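You operate a simulated robot arm through the tools that you are given. There is no shell and no other tool. Be economical: measure what you need, move in short steps, check, and stop when the job is done.

Carry out the task below with a simulated robot arm. There is one attempt and no reset: what you move stays moved.

TASK
Put one of the coasters from the desk top on top of the black cartridge.
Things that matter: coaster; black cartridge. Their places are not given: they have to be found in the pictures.

It is judged by the outcome, as a careful person would: the job done as asked, and still so three seconds after it is handed in. It fails if anything else is knocked over, pushed out of place, dropped, spilled or broken.

THE ROBOT
A 6-joint arm with a two-finger parallel gripper, fixed in place. Base frame: the origin is at the foot of the arm, x ahead of it, y to its left, z up; the work surface is at about z = 0. Lengths are in mm, angles in degrees, forces in N, time in s.
With the tool pointing down near the work surface it reaches from about 140 to 580 mm from the base axis. Its first joint turns from -66.0 to 66.0 degrees. Payload 2.1 kg.
Tool frame: the origin (TCP) lies between the finger pads and is the grasp point; the fingertips stand 30 mm ahead of it; z points along the fingers, y is the line along which they close. The gripper opens to 94 mm. The fingers are 28 mm wide and 10 mm thick; the gripper's body (50 by 96 mm) begins 55 mm behind the TCP.
Orientation is that of the tool frame in the base frame, as a unit quaternion [x, y, z, w]. With the fingers straight down and closing along the base's y, the tool's x points along the base's -x, its y along +y and its z along -z.

THE INTERFACE
- The arm moves only by the tool send_rows. Its argument "steps" is a list of rows, each a list of 7 numbers: the shift along the tool's x, y, z in mm, then the turn, a rotation vector about the tool's x, y, z in degrees, then the finger opening in mm, from 0 to 94. In form: [[dx, dy, dz, ax, ay, az, hand], ...]. A call has 1 to 8 rows; each row shifts and turns the commanded pose from where the row before left it, along the tool's axes as they then stand. A row lasts 0.2 s, in which the tool goes at most 50 mm and 8.6 degrees; a call with a longer step from one row to the next is refused whole, and so is a gripper value outside its range. A pose out of reach is approached as far as the arm can. The call stops where the force on the tool passes 40 N (or 10 N more than at its start, if that is more) or the arm is blocked; 0.2 s more then pass. The fingers move at their own pace (about 72 mm/s each) and stop on an object; they squeeze with about 39 N. The grip force told is the motor's: it shows also when the fingers shut on nothing. Time passes only in rows, and 0.2 s behind the last, so rows that do not move let the fingers close. It gives the time, the measured TCP pose, the force on the tool (base axes), the opening and the grip force at its end, in the units of the frame above (readings bear some noise), and new pictures: "show" is both (left out), scene, wrist or none.
- Cameras (640 x 400 px; columns grow to the right, rows downward): "scene" is fixed at [41.1, -354.2, 495.8]; the picture's right is [0.92, -0.39, 0.00], its down [-0.21, -0.50, -0.84] and it looks along [0.33, 0.77, -0.55] (base axes); focal length 337 px, centre (320, 200). "wrist" rides on the gripper at [-37, 0, -58] in the tool frame; the picture's right is [0.00, -1.00, 0.00], its down [0.97, 0.00, -0.24] and it looks along [0.24, 0.00, 0.97] (tool axes); focal length 218 px, centre (320, 200).
- pixel_to_xyz(camera, pixels): for up to 12 pixels [column, row] of the newest picture of that camera ("zoom" is the newest enlarged one), the place [x, y, z] in the base frame of the surface seen there, good to about 3 mm, but the place of the scene camera against the robot may be out by one fixed shift of up to 18 mm in any direction. No time passes.
- inspect(camera, box): a new picture of the part [left, top, right, bottom] of that camera's present view, enlarged. No time passes.
- sign_off(): hands the job in; it is judged then, once.

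Work in short steps. Measure before you move; look again where a grasp or a placing could have gone wrong, and mend it. You have 60 turns and 120 pictures in all, the two below and enlarged ones among them. Open the gripper and draw the arm clear of the work before you hand the job in, unless the task says otherwise; then end with one line.

The tools are called after "Request:" as name(argument=value, ...) on one line, values as JSON. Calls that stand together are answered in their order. send_rows: Moves the arm, as the interface text tells. Its arguments: {"type":"object","properties":{"steps":{"type":"array","items":{"type":"array","items":{"type":"number"}}},"show":{"type":"string","enum":["both","scene","wrist","none"]}},"required":["steps"]} The other tools are called the same way: pixel_to_xyz (camera, pixels) gives the place of the surface under pixels of a picture; inspect (camera, box) takes an enlarged picture of a part of a camera's view; sign_off () hands the job in.

At the start:

```text
time_s: 0.0
position: [216.0, 145.1, 247.2]
ee_rot: [0.0, 1.0, 0.001, 0.0]
wrist_force: [-0.4, 1.0, 0.4]
width: 93.9
grip_force: 0.0
```

scene: 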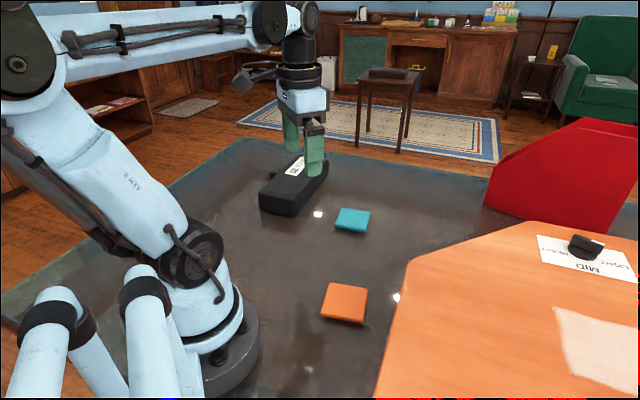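
wrist: 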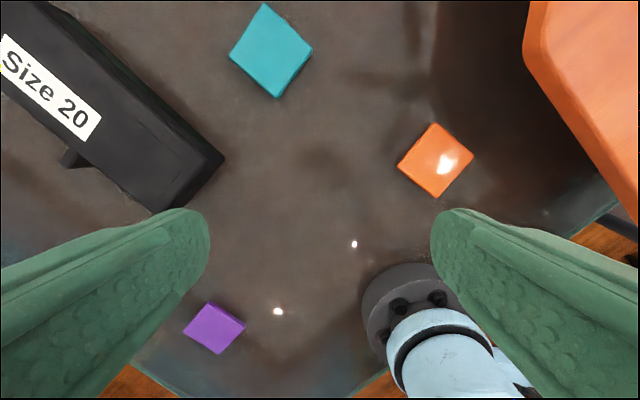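

The wrist view shows a teal coaster near (271,50), an orange one near (436,160), and the black cartridge at the left. I'll measure their corners first.

Request:
pixel_to_xyz(camera="wrist", pixels=[[264, 6], [309, 48], [277, 95], [232, 52], [271, 50], [434, 126], [471, 156], [437, 194], [400, 160], [350, 150]])

Request:
pixel_to_xyz(camera="wrist", pixels=[[220, 158], [154, 208], [52, 8], [10, 90], [120, 100], [150, 150], [60, 120], [190, 160], [100, 60], [75, 160], [40, 85], [215, 175]])

Request:
pixel_to_xyz(camera="scene", pixels=[[342, 208], [369, 211], [363, 232], [335, 228], [353, 217], [260, 193], [292, 200], [328, 163], [300, 152], [295, 170], [275, 185], [290, 212]])

Request:
inspect(camera="scene", box=[220, 80, 400, 260])

```text
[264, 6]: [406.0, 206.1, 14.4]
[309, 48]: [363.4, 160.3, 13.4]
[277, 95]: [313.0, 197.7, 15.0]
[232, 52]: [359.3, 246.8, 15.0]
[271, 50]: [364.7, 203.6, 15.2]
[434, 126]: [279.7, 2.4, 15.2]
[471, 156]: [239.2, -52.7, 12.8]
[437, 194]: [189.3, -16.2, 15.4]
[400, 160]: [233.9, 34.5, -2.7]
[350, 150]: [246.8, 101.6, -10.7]
```

```text
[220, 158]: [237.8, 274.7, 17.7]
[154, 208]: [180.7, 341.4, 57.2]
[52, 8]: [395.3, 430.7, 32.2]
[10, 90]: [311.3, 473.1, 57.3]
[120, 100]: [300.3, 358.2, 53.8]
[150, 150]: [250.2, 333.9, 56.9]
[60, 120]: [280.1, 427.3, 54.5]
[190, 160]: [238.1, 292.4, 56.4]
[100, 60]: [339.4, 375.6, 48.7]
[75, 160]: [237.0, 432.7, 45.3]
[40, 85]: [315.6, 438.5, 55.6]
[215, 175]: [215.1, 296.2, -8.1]
```

```text
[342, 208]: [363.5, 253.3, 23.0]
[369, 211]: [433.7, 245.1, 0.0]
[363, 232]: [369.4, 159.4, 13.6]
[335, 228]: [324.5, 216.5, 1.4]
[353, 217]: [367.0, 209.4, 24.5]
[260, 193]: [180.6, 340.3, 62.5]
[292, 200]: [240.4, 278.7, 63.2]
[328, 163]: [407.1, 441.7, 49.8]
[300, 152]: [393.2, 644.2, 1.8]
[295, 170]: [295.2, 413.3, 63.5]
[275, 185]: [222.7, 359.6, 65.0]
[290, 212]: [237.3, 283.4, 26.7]
```

```text
2.22 times, centred on (310, 170) of scene
```

zoom: 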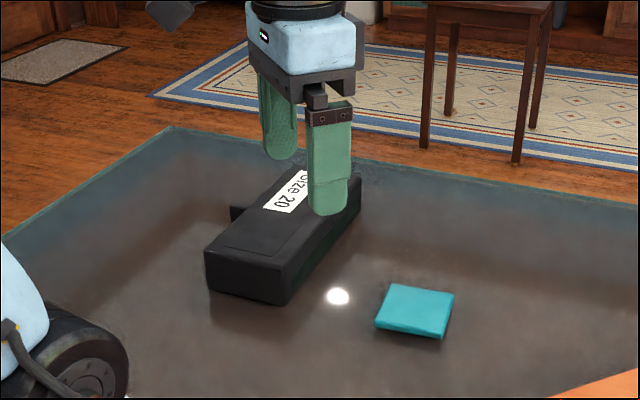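

Teal coaster: centre about (360,203), side about 63 mm, turned about 49°. The cartridge top is at z≈56, with its long axis at about 45°. I'll move over the teal coaster and turn the fingers to match it.

Request:
send_rows(steps=[[-36, 14.5, 12, 0, 0, 0, 94], [-36, 14.5, 12, 0, 0, 0, 94], [-36, 14.5, 12, 0, 0, 0, 94], [-36, 14.5, 12, 0, 0, 0, 94], [0, 0, 10, 0, 0, 8.2, 94], [0, 0, 10, 0, 0, 8.2, 94], [0, 0, 0, 0, 0, 8.2, 94], [0, 0, 0, 0, 0, 8.2, 94]], show="none")

Request:
send_rows(steps=[[0, 0, 0, 0, 0, 8.2, 94], [0, 0, 0, 0, 0, 0, 94]])

```text
time_s: 1.8
position: [360.0, 205.1, 179.3]
ee_rot: [0.283, 0.959, 0.001, 0.0]
wrist_force: [-0.7, 0.0, -0.3]
width: 94.0
grip_force: 0.1
```

```text
time_s: 2.4
position: [360.5, 203.5, 178.8]
ee_rot: [0.351, 0.937, 0.0, 0.0]
wrist_force: [-0.3, -1.1, -0.3]
width: 93.8
grip_force: 0.0
```

scene: 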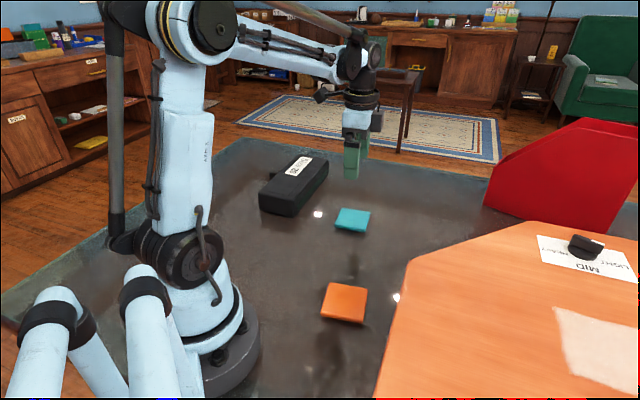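
wrist: 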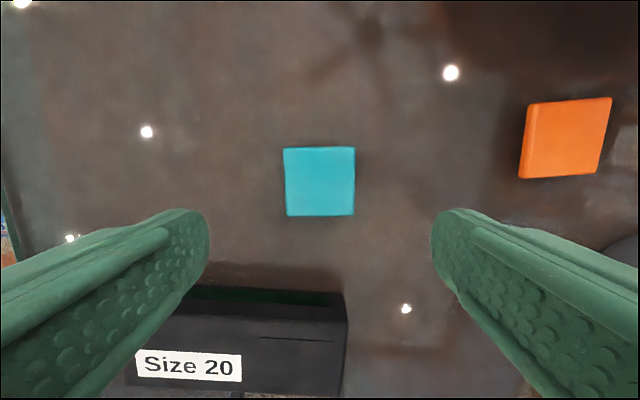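

The coaster lies square to the fingers. I'll check its edges and the table height.

Request:
pixel_to_xyz(camera="wrist", pixels=[[320, 180], [287, 150], [351, 150], [351, 210], [289, 211], [300, 200], [340, 165], [240, 180], [400, 180], [320, 120], [320, 245], [300, 310]])

Request:
inspect(camera="wrist", box=[260, 130, 380, 230])

Request:
inspect(camera="scene", box=[325, 195, 380, 240])

```text
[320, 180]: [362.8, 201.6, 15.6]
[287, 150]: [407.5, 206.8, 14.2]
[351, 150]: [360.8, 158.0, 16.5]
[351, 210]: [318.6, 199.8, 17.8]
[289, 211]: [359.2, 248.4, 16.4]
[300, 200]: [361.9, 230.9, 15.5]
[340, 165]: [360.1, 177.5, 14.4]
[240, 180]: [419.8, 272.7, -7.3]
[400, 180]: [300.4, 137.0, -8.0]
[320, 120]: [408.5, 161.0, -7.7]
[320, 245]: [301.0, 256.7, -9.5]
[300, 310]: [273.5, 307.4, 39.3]
```

```text
4.00 times, centred on (320, 180) of wrist
```

zoom: 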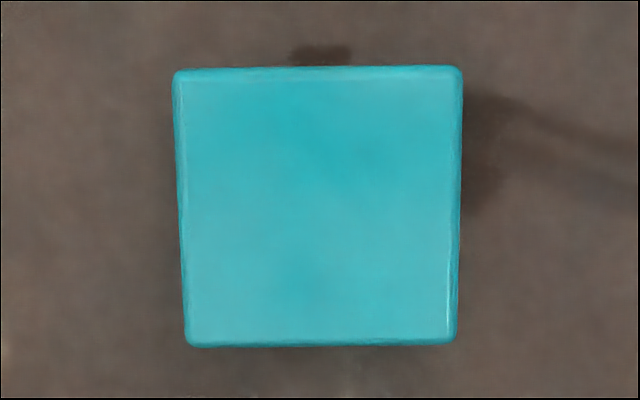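

```text
8.89 times, centred on (352, 218) of scene
```

zoom: 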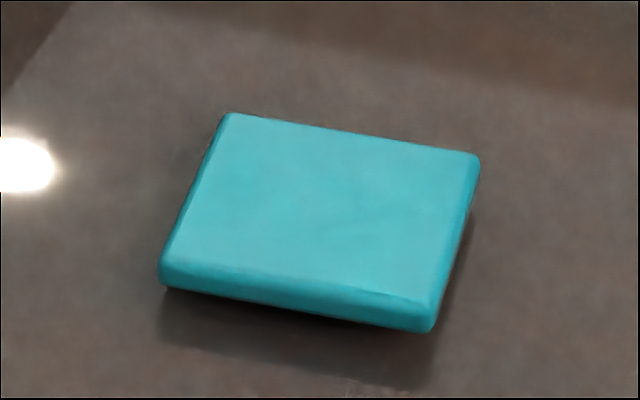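

Coaster top is at z≈15.5 and the tool is centred within 2 mm. I'll go down to z≈40, straddling the coaster, and look.

Request:
send_rows(steps=[[0, 0, 40, 0, 0, 0, 94], [0, 0, 40, 0, 0, 0, 94], [0, 0, 30, 0, 0, 0, 94], [0, 0, 20, 0, 0, 0, 94], [0, 0, 9, 0, 0, 0, 94], [0, 0, 0, 0, 0, 0, 94]])

Request:
inspect(camera="scene", box=[310, 160, 400, 240])

```text
time_s: 3.8
position: [361.6, 204.2, 40.0]
ee_rot: [0.35, 0.937, 0.001, 0.0]
wrist_force: [-0.1, -0.1, -0.8]
width: 94.0
grip_force: 0.0
```

scene: 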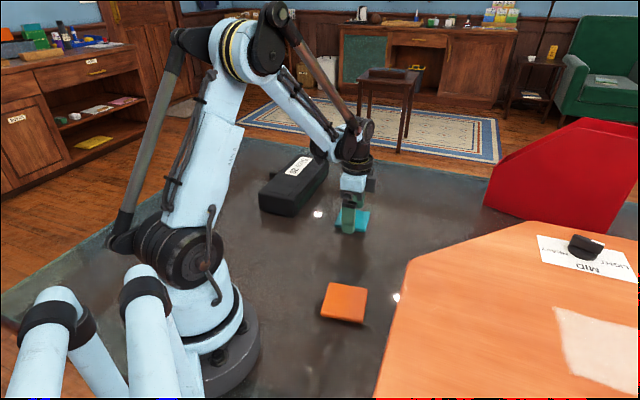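
wrist: 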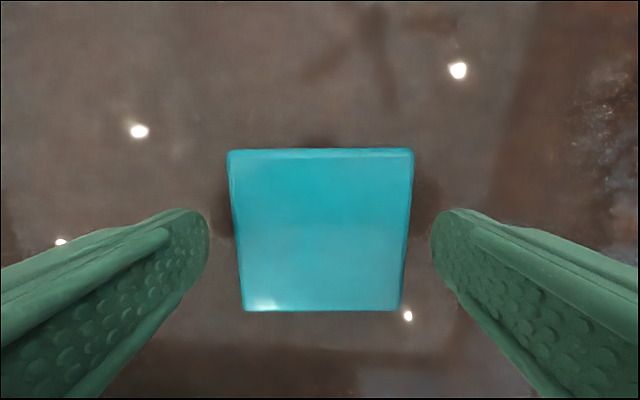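

```text
5.00 times, centred on (355, 200) of scene
```

zoom: 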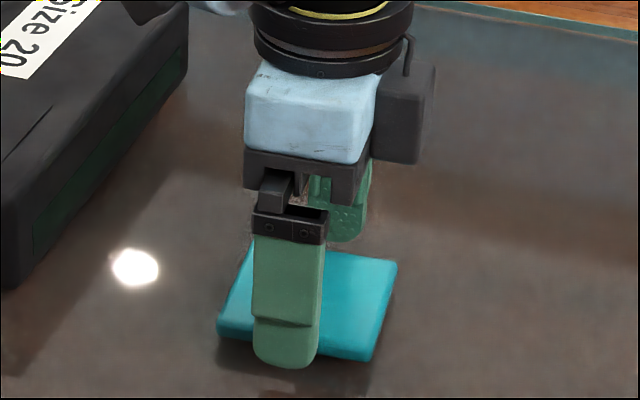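

The fingers straddle the coaster. I'll go down 6 mm more and close.

Request:
send_rows(steps=[[0, 0, 6, 0, 0, 0, 94], [0, 0, 0, 0, 0, 0, 80], [0, 0, 0, 0, 0, 0, 60], [0, 0, 0, 0, 0, 0, 50], [0, 0, 0, 0, 0, 0, 50]])

Request:
inspect(camera="scene", box=[310, 160, 400, 240])

```text
time_s: 5.0
position: [360.6, 204.5, 34.3]
ee_rot: [0.351, 0.936, 0.001, 0.0]
wrist_force: [-0.8, 0.7, 0.2]
width: 73.1
grip_force: 38.9
```

scene: 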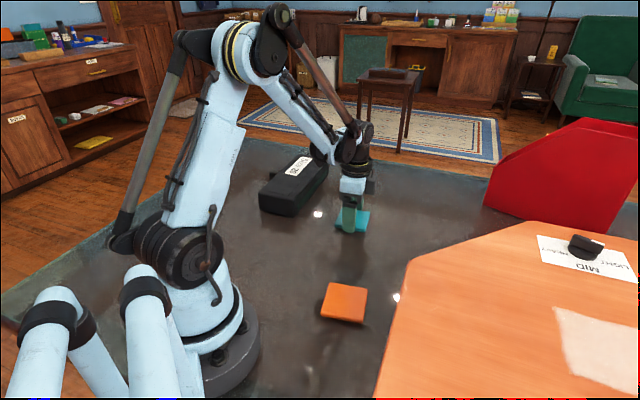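
wrist: 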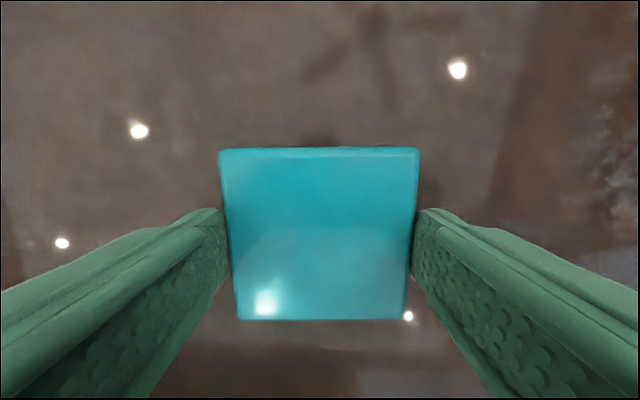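

```text
5.00 times, centred on (355, 200) of scene
```

zoom: 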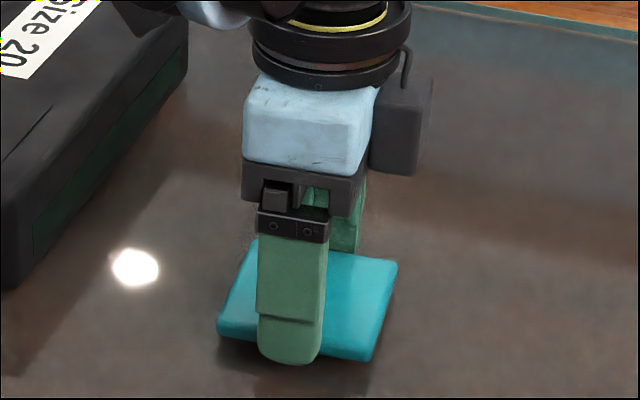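

Gripped at 73 mm with 39 N. I'll lift and check the hold.

Request:
send_rows(steps=[[0, 0, -10, 0, 0, 0, 50], [0, 0, -20, 0, 0, 0, 50], [0, 0, -30, 0, 0, 0, 50], [0, 0, -30, 0, 0, 0, 50], [0, 0, -30, 0, 0, 0, 50], [0, 0, 0, 0, 0, 0, 50]])

Request:
inspect(camera="scene", box=[310, 120, 400, 240])

```text
time_s: 6.4
position: [361.3, 204.7, 156.2]
ee_rot: [0.35, 0.937, 0.002, 0.0]
wrist_force: [-0.6, 0.0, -2.1]
width: 73.3
grip_force: 38.5
```

scene: 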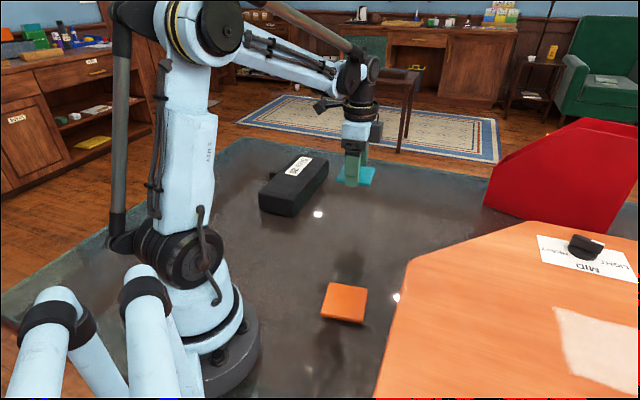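
wrist: 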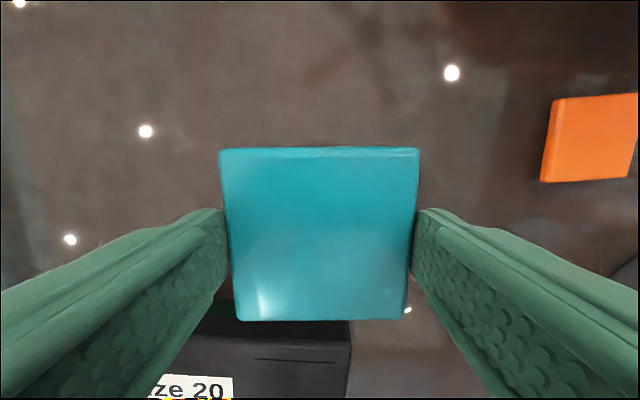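

```text
3.33 times, centred on (355, 180) of scene
```

zoom: 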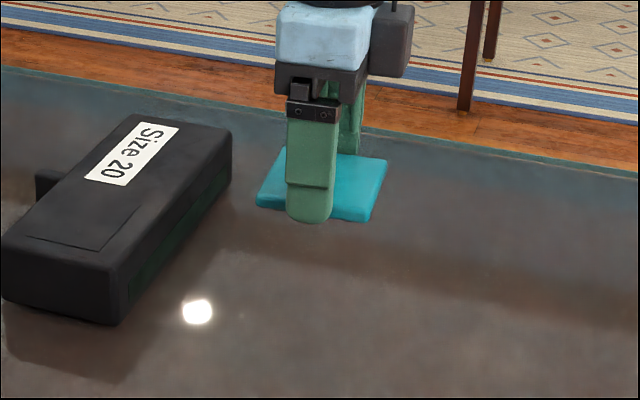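

The coaster is held. The cartridge is now unobstructed, so I'll measure its top corners.

Request:
pixel_to_xyz(camera="zoom", pixels=[[8, 240], [108, 266], [226, 133], [136, 120], [120, 195], [80, 230], [150, 210], [60, 210], [175, 160], [340, 170], [90, 165], [118, 180]])

Request:
pixel_to_xyz(camera="wrist", pixels=[[345, 340], [342, 395], [300, 350], [280, 385], [350, 322], [320, 230], [240, 160], [400, 160]])

```text
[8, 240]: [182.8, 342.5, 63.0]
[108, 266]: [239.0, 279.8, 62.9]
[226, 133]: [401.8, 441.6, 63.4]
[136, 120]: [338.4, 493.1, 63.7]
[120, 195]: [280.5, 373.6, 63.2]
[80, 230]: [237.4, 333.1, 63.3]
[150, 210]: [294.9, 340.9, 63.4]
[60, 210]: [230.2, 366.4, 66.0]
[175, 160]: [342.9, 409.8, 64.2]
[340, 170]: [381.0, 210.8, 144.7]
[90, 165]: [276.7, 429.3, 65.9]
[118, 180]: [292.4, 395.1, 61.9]
```

```text
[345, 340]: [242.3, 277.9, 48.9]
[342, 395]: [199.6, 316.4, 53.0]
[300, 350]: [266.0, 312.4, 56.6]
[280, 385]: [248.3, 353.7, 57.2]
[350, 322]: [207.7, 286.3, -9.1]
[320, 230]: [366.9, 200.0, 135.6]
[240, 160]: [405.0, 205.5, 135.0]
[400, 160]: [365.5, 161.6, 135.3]
```

The cartridge top is centred at about (291,389), with its axis at about 44.5°. I'll carry the coaster over (280,379) and turn -4.5° to line up.

Request:
send_rows(steps=[[29.3, 13.1, 0, 0, 0, 0, 50], [29.3, 13.1, 0, 0, 0, 0, 50], [29.3, 13.1, 0, 0, 0, 0, 50], [29.3, 13.1, 0, 0, 0, 0, 50], [29.3, 13.1, 0, 0, 0, 0, 50], [29.3, 13.1, 0, 0, 0, 0, 50], [0, 0, 20, 0, 0, -4.5, 50], [0, 0, 10, 0, 0, 0, 50]])

Request:
inspect(camera="scene", box=[230, 110, 360, 230])

```text
time_s: 8.2
position: [278.2, 378.2, 124.0]
ee_rot: [0.313, 0.95, 0.001, 0.0]
wrist_force: [-0.4, 0.0, -1.5]
width: 73.3
grip_force: 39.0
```

scene: 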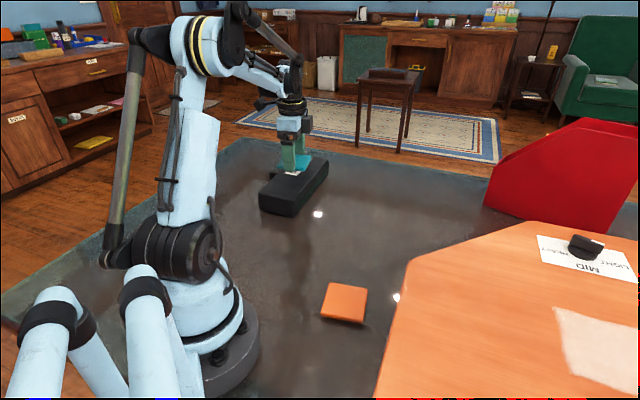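
wrist: 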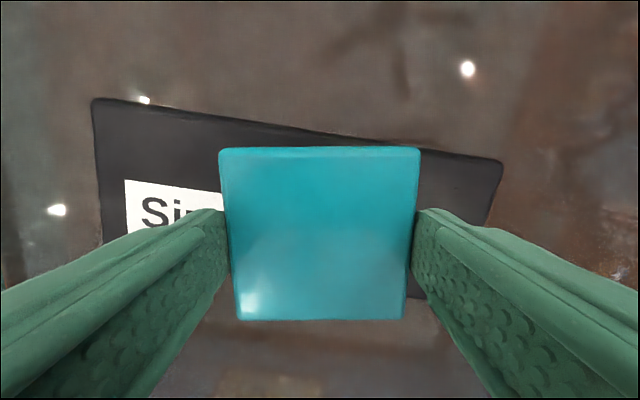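

```text
3.33 times, centred on (295, 170) of scene
```

zoom: 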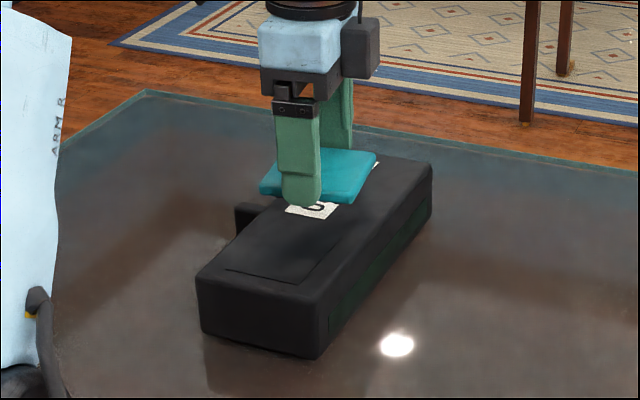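

I turned the wrong way: the cartridge now appears tilted about 9° in the wrist view. I'll correct with +8.5° and look again.

Request:
send_rows(steps=[[0, 0, 0, 0, 0, 8.5, 50], [0, 0, 0, 0, 0, 0.5, 50], [0, 0, 0, 0, 0, 0, 50]])

Request:
inspect(camera="wrist", box=[60, 60, 580, 385])

```text
time_s: 9.0
position: [277.8, 377.8, 123.5]
ee_rot: [0.387, 0.922, 0.0, 0.0]
wrist_force: [-0.7, -0.8, -2.2]
width: 73.0
grip_force: 39.0
```

scene: 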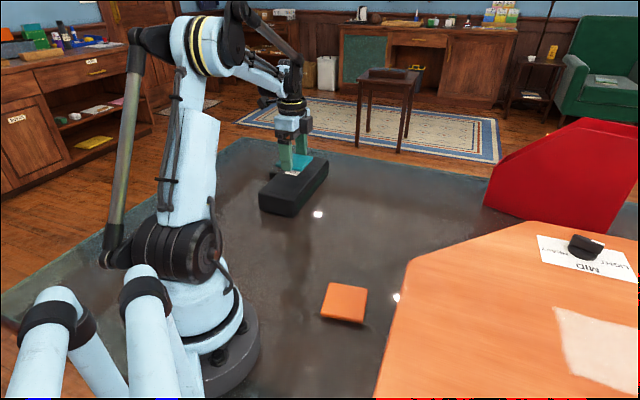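
wrist: 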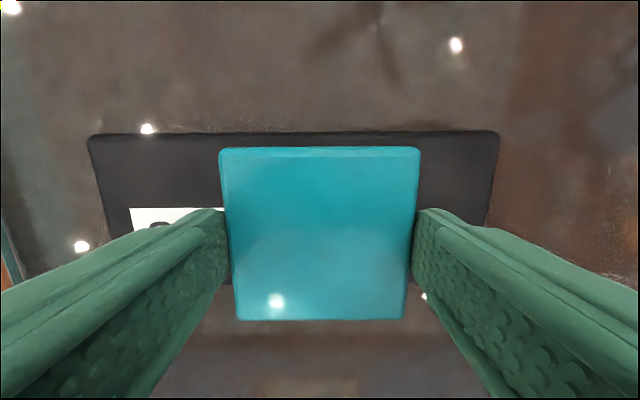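

```text
1.23 times, centred on (320, 222) of wrist
```

zoom: 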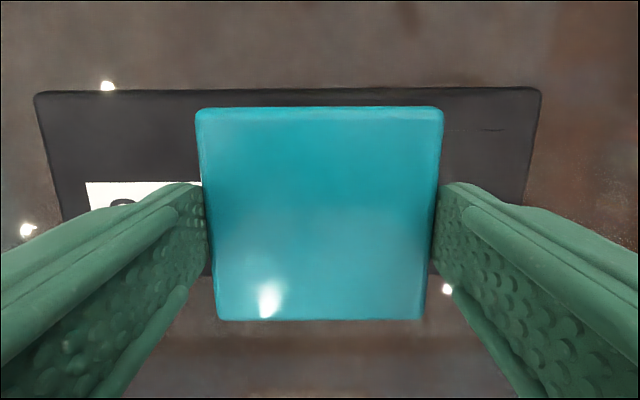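

Aligned now. I'll check the crosswise position against the edges.

Request:
pixel_to_xyz(camera="wrist", pixels=[[320, 137], [450, 137], [150, 139], [320, 153], [320, 314], [425, 282], [425, 288], [227, 160], [413, 160], [213, 288], [95, 142], [494, 137]])

```text
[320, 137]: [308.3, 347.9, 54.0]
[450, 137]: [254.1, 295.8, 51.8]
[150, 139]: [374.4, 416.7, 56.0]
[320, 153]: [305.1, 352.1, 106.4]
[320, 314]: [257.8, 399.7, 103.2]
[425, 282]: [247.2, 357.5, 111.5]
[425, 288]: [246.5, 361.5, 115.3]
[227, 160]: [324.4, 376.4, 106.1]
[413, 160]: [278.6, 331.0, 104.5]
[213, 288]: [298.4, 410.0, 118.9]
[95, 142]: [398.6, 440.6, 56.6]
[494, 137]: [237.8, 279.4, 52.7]
```

The coaster's centre is 3 mm off crosswise, so I'll shift 3 mm and lower it to just above contact.

Request:
send_rows(steps=[[3, 0, 10, 0, 0, 0, 50], [0, 0, 7, 0, 0, 0, 50], [0, 0, 3, 0, 0, 0, 50], [0, 0, 0, 0, 0, 0, 50]], show="none")

Request:
inspect(camera="scene", box=[255, 130, 345, 220])

```text
time_s: 10.0
position: [277.2, 380.0, 104.8]
ee_rot: [0.387, 0.922, 0.001, -0.001]
wrist_force: [0.1, -0.2, -1.6]
width: 73.4
grip_force: 39.4
```

```text
4.44 times, centred on (300, 175) of scene
```

zoom: 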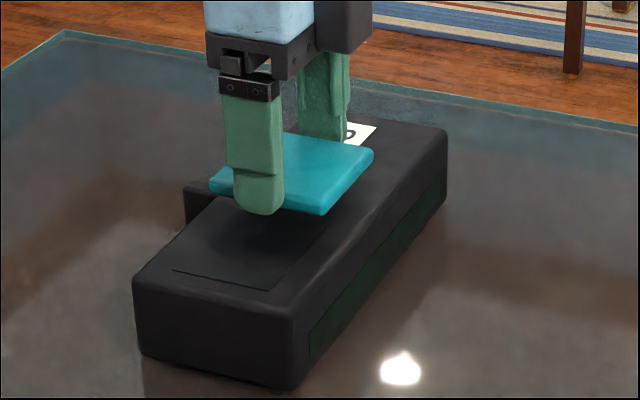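

Still clear of the top, with no foot under the coaster. I'll lower it in small steps and watch the force.

Request:
send_rows(steps=[[0, 0, 4, 0, 0, 0, 50], [0, 0, 3, 0, 0, 0, 50], [0, 0, 2, 0, 0, 0, 50], [0, 0, 2, 0, 0, 0, 50], [0, 0, 0, 0, 0, 0, 50]], show="none")

Request:
inspect(camera="scene", box=[255, 130, 345, 220])

```text
time_s: 11.2
position: [276.8, 380.7, 93.7]
ee_rot: [0.386, 0.922, 0.001, 0.001]
wrist_force: [-0.4, -0.7, -1.2]
width: 72.9
grip_force: 39.5
```

```text
4.44 times, centred on (300, 175) of scene
```

zoom: 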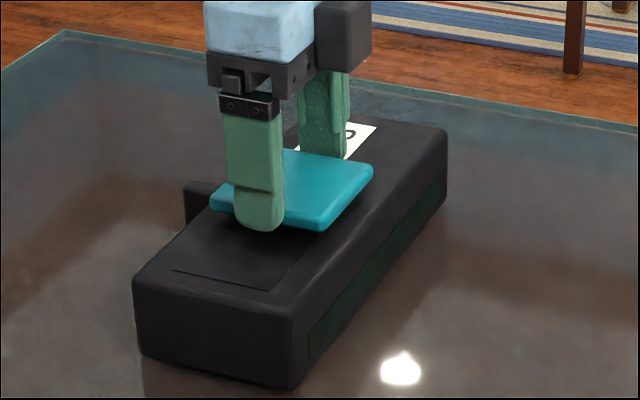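

Request:
send_rows(steps=[[0, 0, 1.5, 0, 0, 0, 50], [0, 0, 1.5, 0, 0, 0, 50], [0, 0, 0, 0, 0, 0, 50]], show="none")

Request:
inspect(camera="scene", box=[255, 130, 345, 220])

```text
time_s: 12.0
position: [275.1, 380.3, 89.2]
ee_rot: [0.387, 0.922, 0.001, 0.001]
wrist_force: [-0.2, 0.2, -0.6]
width: 73.1
grip_force: 39.9
```

```text
4.44 times, centred on (300, 175) of scene
```

zoom: 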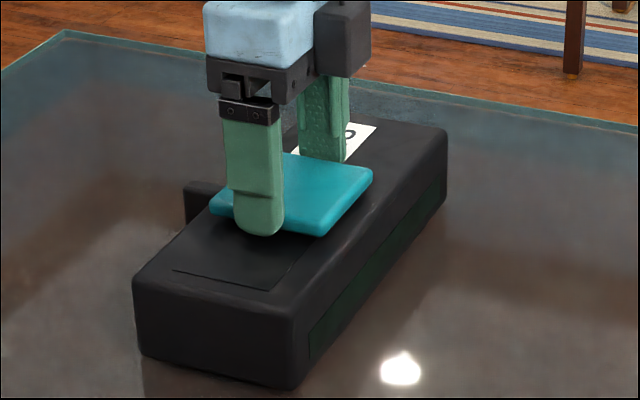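

No contact force yet at z≈89–90. I'll keep going in 1 mm steps.

Request:
send_rows(steps=[[0, 0, 1, 0, 0, 0, 50], [0, 0, 1, 0, 0, 0, 50], [0, 0, 0, 0, 0, 0, 50]], show="none")

Request:
send_rows(steps=[[0, 0, 1, 0, 0, 0, 50], [0, 0, 0, 0, 0, 0, 50]], show="both")

Request:
inspect(camera="scene", box=[255, 130, 345, 220])

```text
time_s: 12.8
position: [277.3, 380.4, 88.2]
ee_rot: [0.387, 0.922, 0.001, -0.001]
wrist_force: [-2.6, -1.0, 31.7]
width: 73.2
grip_force: 39.0
```

```text
time_s: 13.4
position: [276.1, 381.1, 88.4]
ee_rot: [0.387, 0.922, 0.001, 0.0]
wrist_force: [-3.2, -3.2, 33.4]
width: 73.4
grip_force: 39.4
```

scene: 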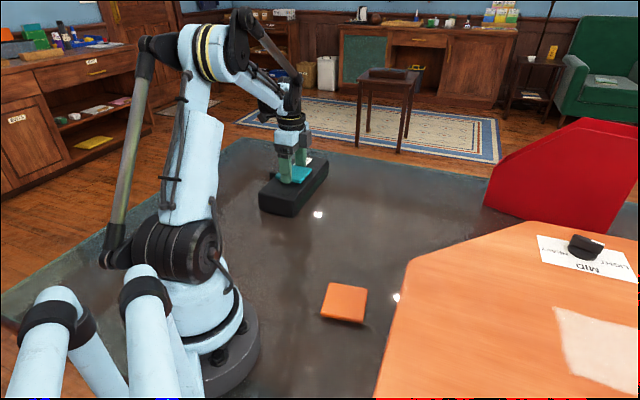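
wrist: 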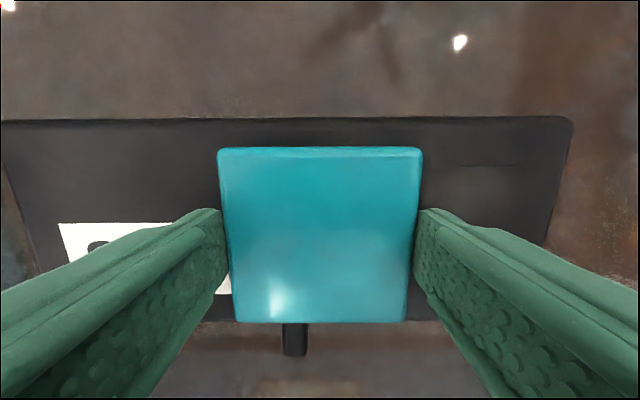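

```text
4.44 times, centred on (300, 175) of scene
```

zoom: 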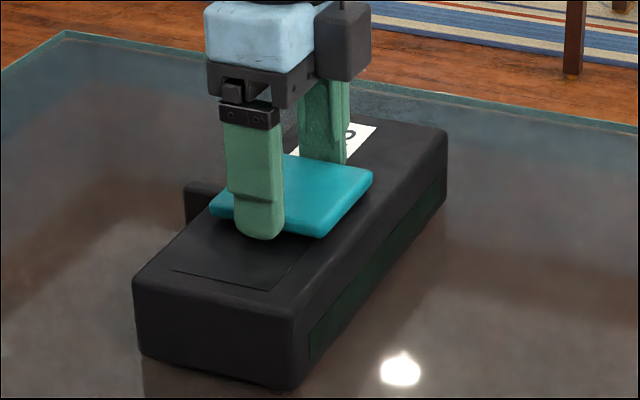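

It touched down at z≈88 with 32 N. Before releasing, I'll check the crosswise overlap, because the coaster's lower edge looks near the cartridge edge in the wrist view.

Request:
pixel_to_xyz(camera="wrist", pixels=[[320, 124], [480, 121], [320, 153], [320, 318], [420, 316], [425, 312], [228, 318], [218, 318], [415, 318]])

Request:
inspect(camera="wrist", box=[180, 240, 460, 380])

```text
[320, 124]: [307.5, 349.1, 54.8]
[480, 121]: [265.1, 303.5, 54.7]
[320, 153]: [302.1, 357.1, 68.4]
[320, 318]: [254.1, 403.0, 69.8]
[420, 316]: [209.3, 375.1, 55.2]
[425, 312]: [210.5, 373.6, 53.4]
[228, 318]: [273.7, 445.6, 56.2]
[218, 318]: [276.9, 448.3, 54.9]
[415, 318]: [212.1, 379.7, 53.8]
```

```text
2.29 times, centred on (320, 310) of wrist
```

zoom: 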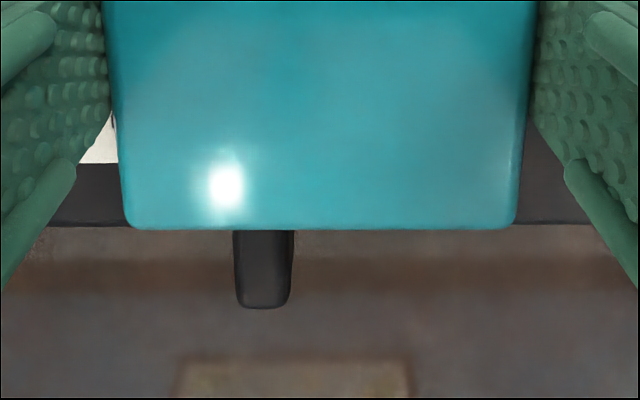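

The coaster spans 43–109 mm across the cartridge's 31–120 mm, so it is centred. I'll ease the pressure and open slowly.

Request:
send_rows(steps=[[0, 0, -2, 0, 0, 0, 50], [0, 0, 0, 0, 0, 0, 50]], show="none")

Request:
send_rows(steps=[[0, 0, 0, 0, 0, 0, 76], [0, 0, 0, 0, 0, 0, 82], [0, 0, 0, 0, 0, 0, 88], [0, 0, 0, 0, 0, 0, 92], [0, 0, 0, 0, 0, 0, 92]])

```text
time_s: 14.0
position: [277.6, 381.8, 88.1]
ee_rot: [0.387, 0.922, 0.001, 0.0]
wrist_force: [0.1, 0.9, -0.5]
width: 73.2
grip_force: 39.2
```

```text
time_s: 15.2
position: [277.3, 381.0, 90.2]
ee_rot: [0.386, 0.923, 0.001, 0.0]
wrist_force: [0.5, 0.1, 0.0]
width: 92.0
grip_force: 0.0
```

scene: 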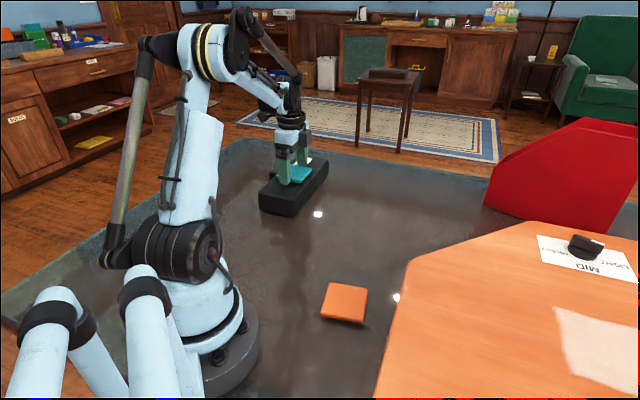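
wrist: 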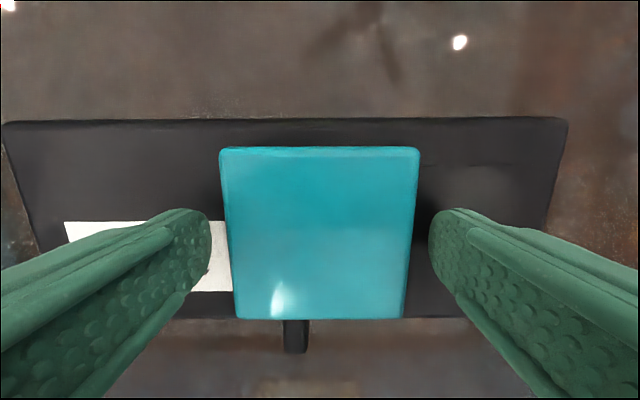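

The coaster is released and both fingers are clear of it. I'll lift straight up, then draw away.

Request:
send_rows(steps=[[0, 0, -15, 0, 0, 0, 94], [0, 0, -30, 0, 0, 0, 94], [0, 0, -40, 0, 0, 0, 94], [0, 0, -40, 0, 0, 0, 94], [-45, -10, 0, 0, 0, 0, 94], [-45, -10, 0, 0, 0, 0, 94], [-45, -10, 0, 0, 0, 0, 94], [0, 0, 0, 0, 0, 0, 94]])

Request:
inspect(camera="scene", box=[245, 130, 345, 220])

```text
time_s: 17.0
position: [350.0, 264.8, 212.7]
ee_rot: [0.387, 0.922, 0.001, 0.001]
wrist_force: [0.4, -0.1, 0.1]
width: 94.2
grip_force: 0.0
```

scene: 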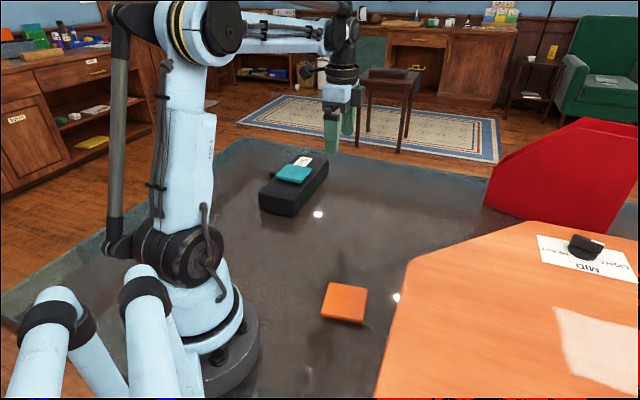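
wrist: 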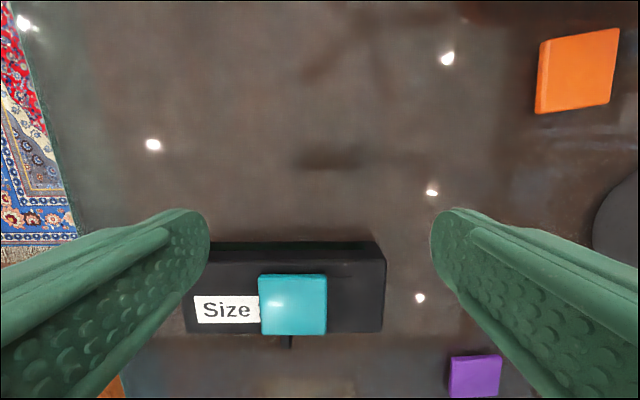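

```text
4.44 times, centred on (295, 175) of scene
```

zoom: 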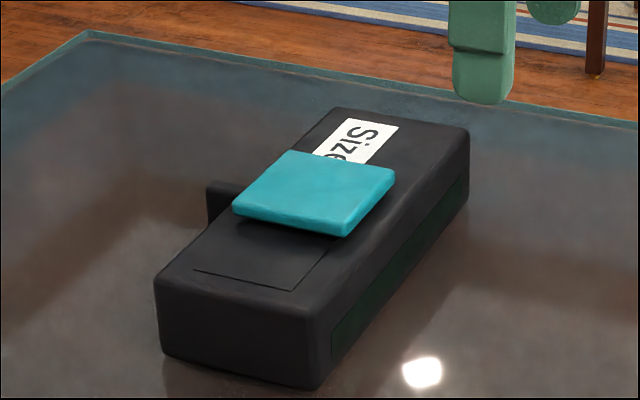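

The teal coaster lies flat on the cartridge, nothing else has moved, and the arm is clear. I'll hand it in.

Request:
sign_off()

```text
The job is handed in.
```

The teal coaster is lying flat on top of the black cartridge. The gripper is open, the arm is clear, and nothing else appears to have moved.
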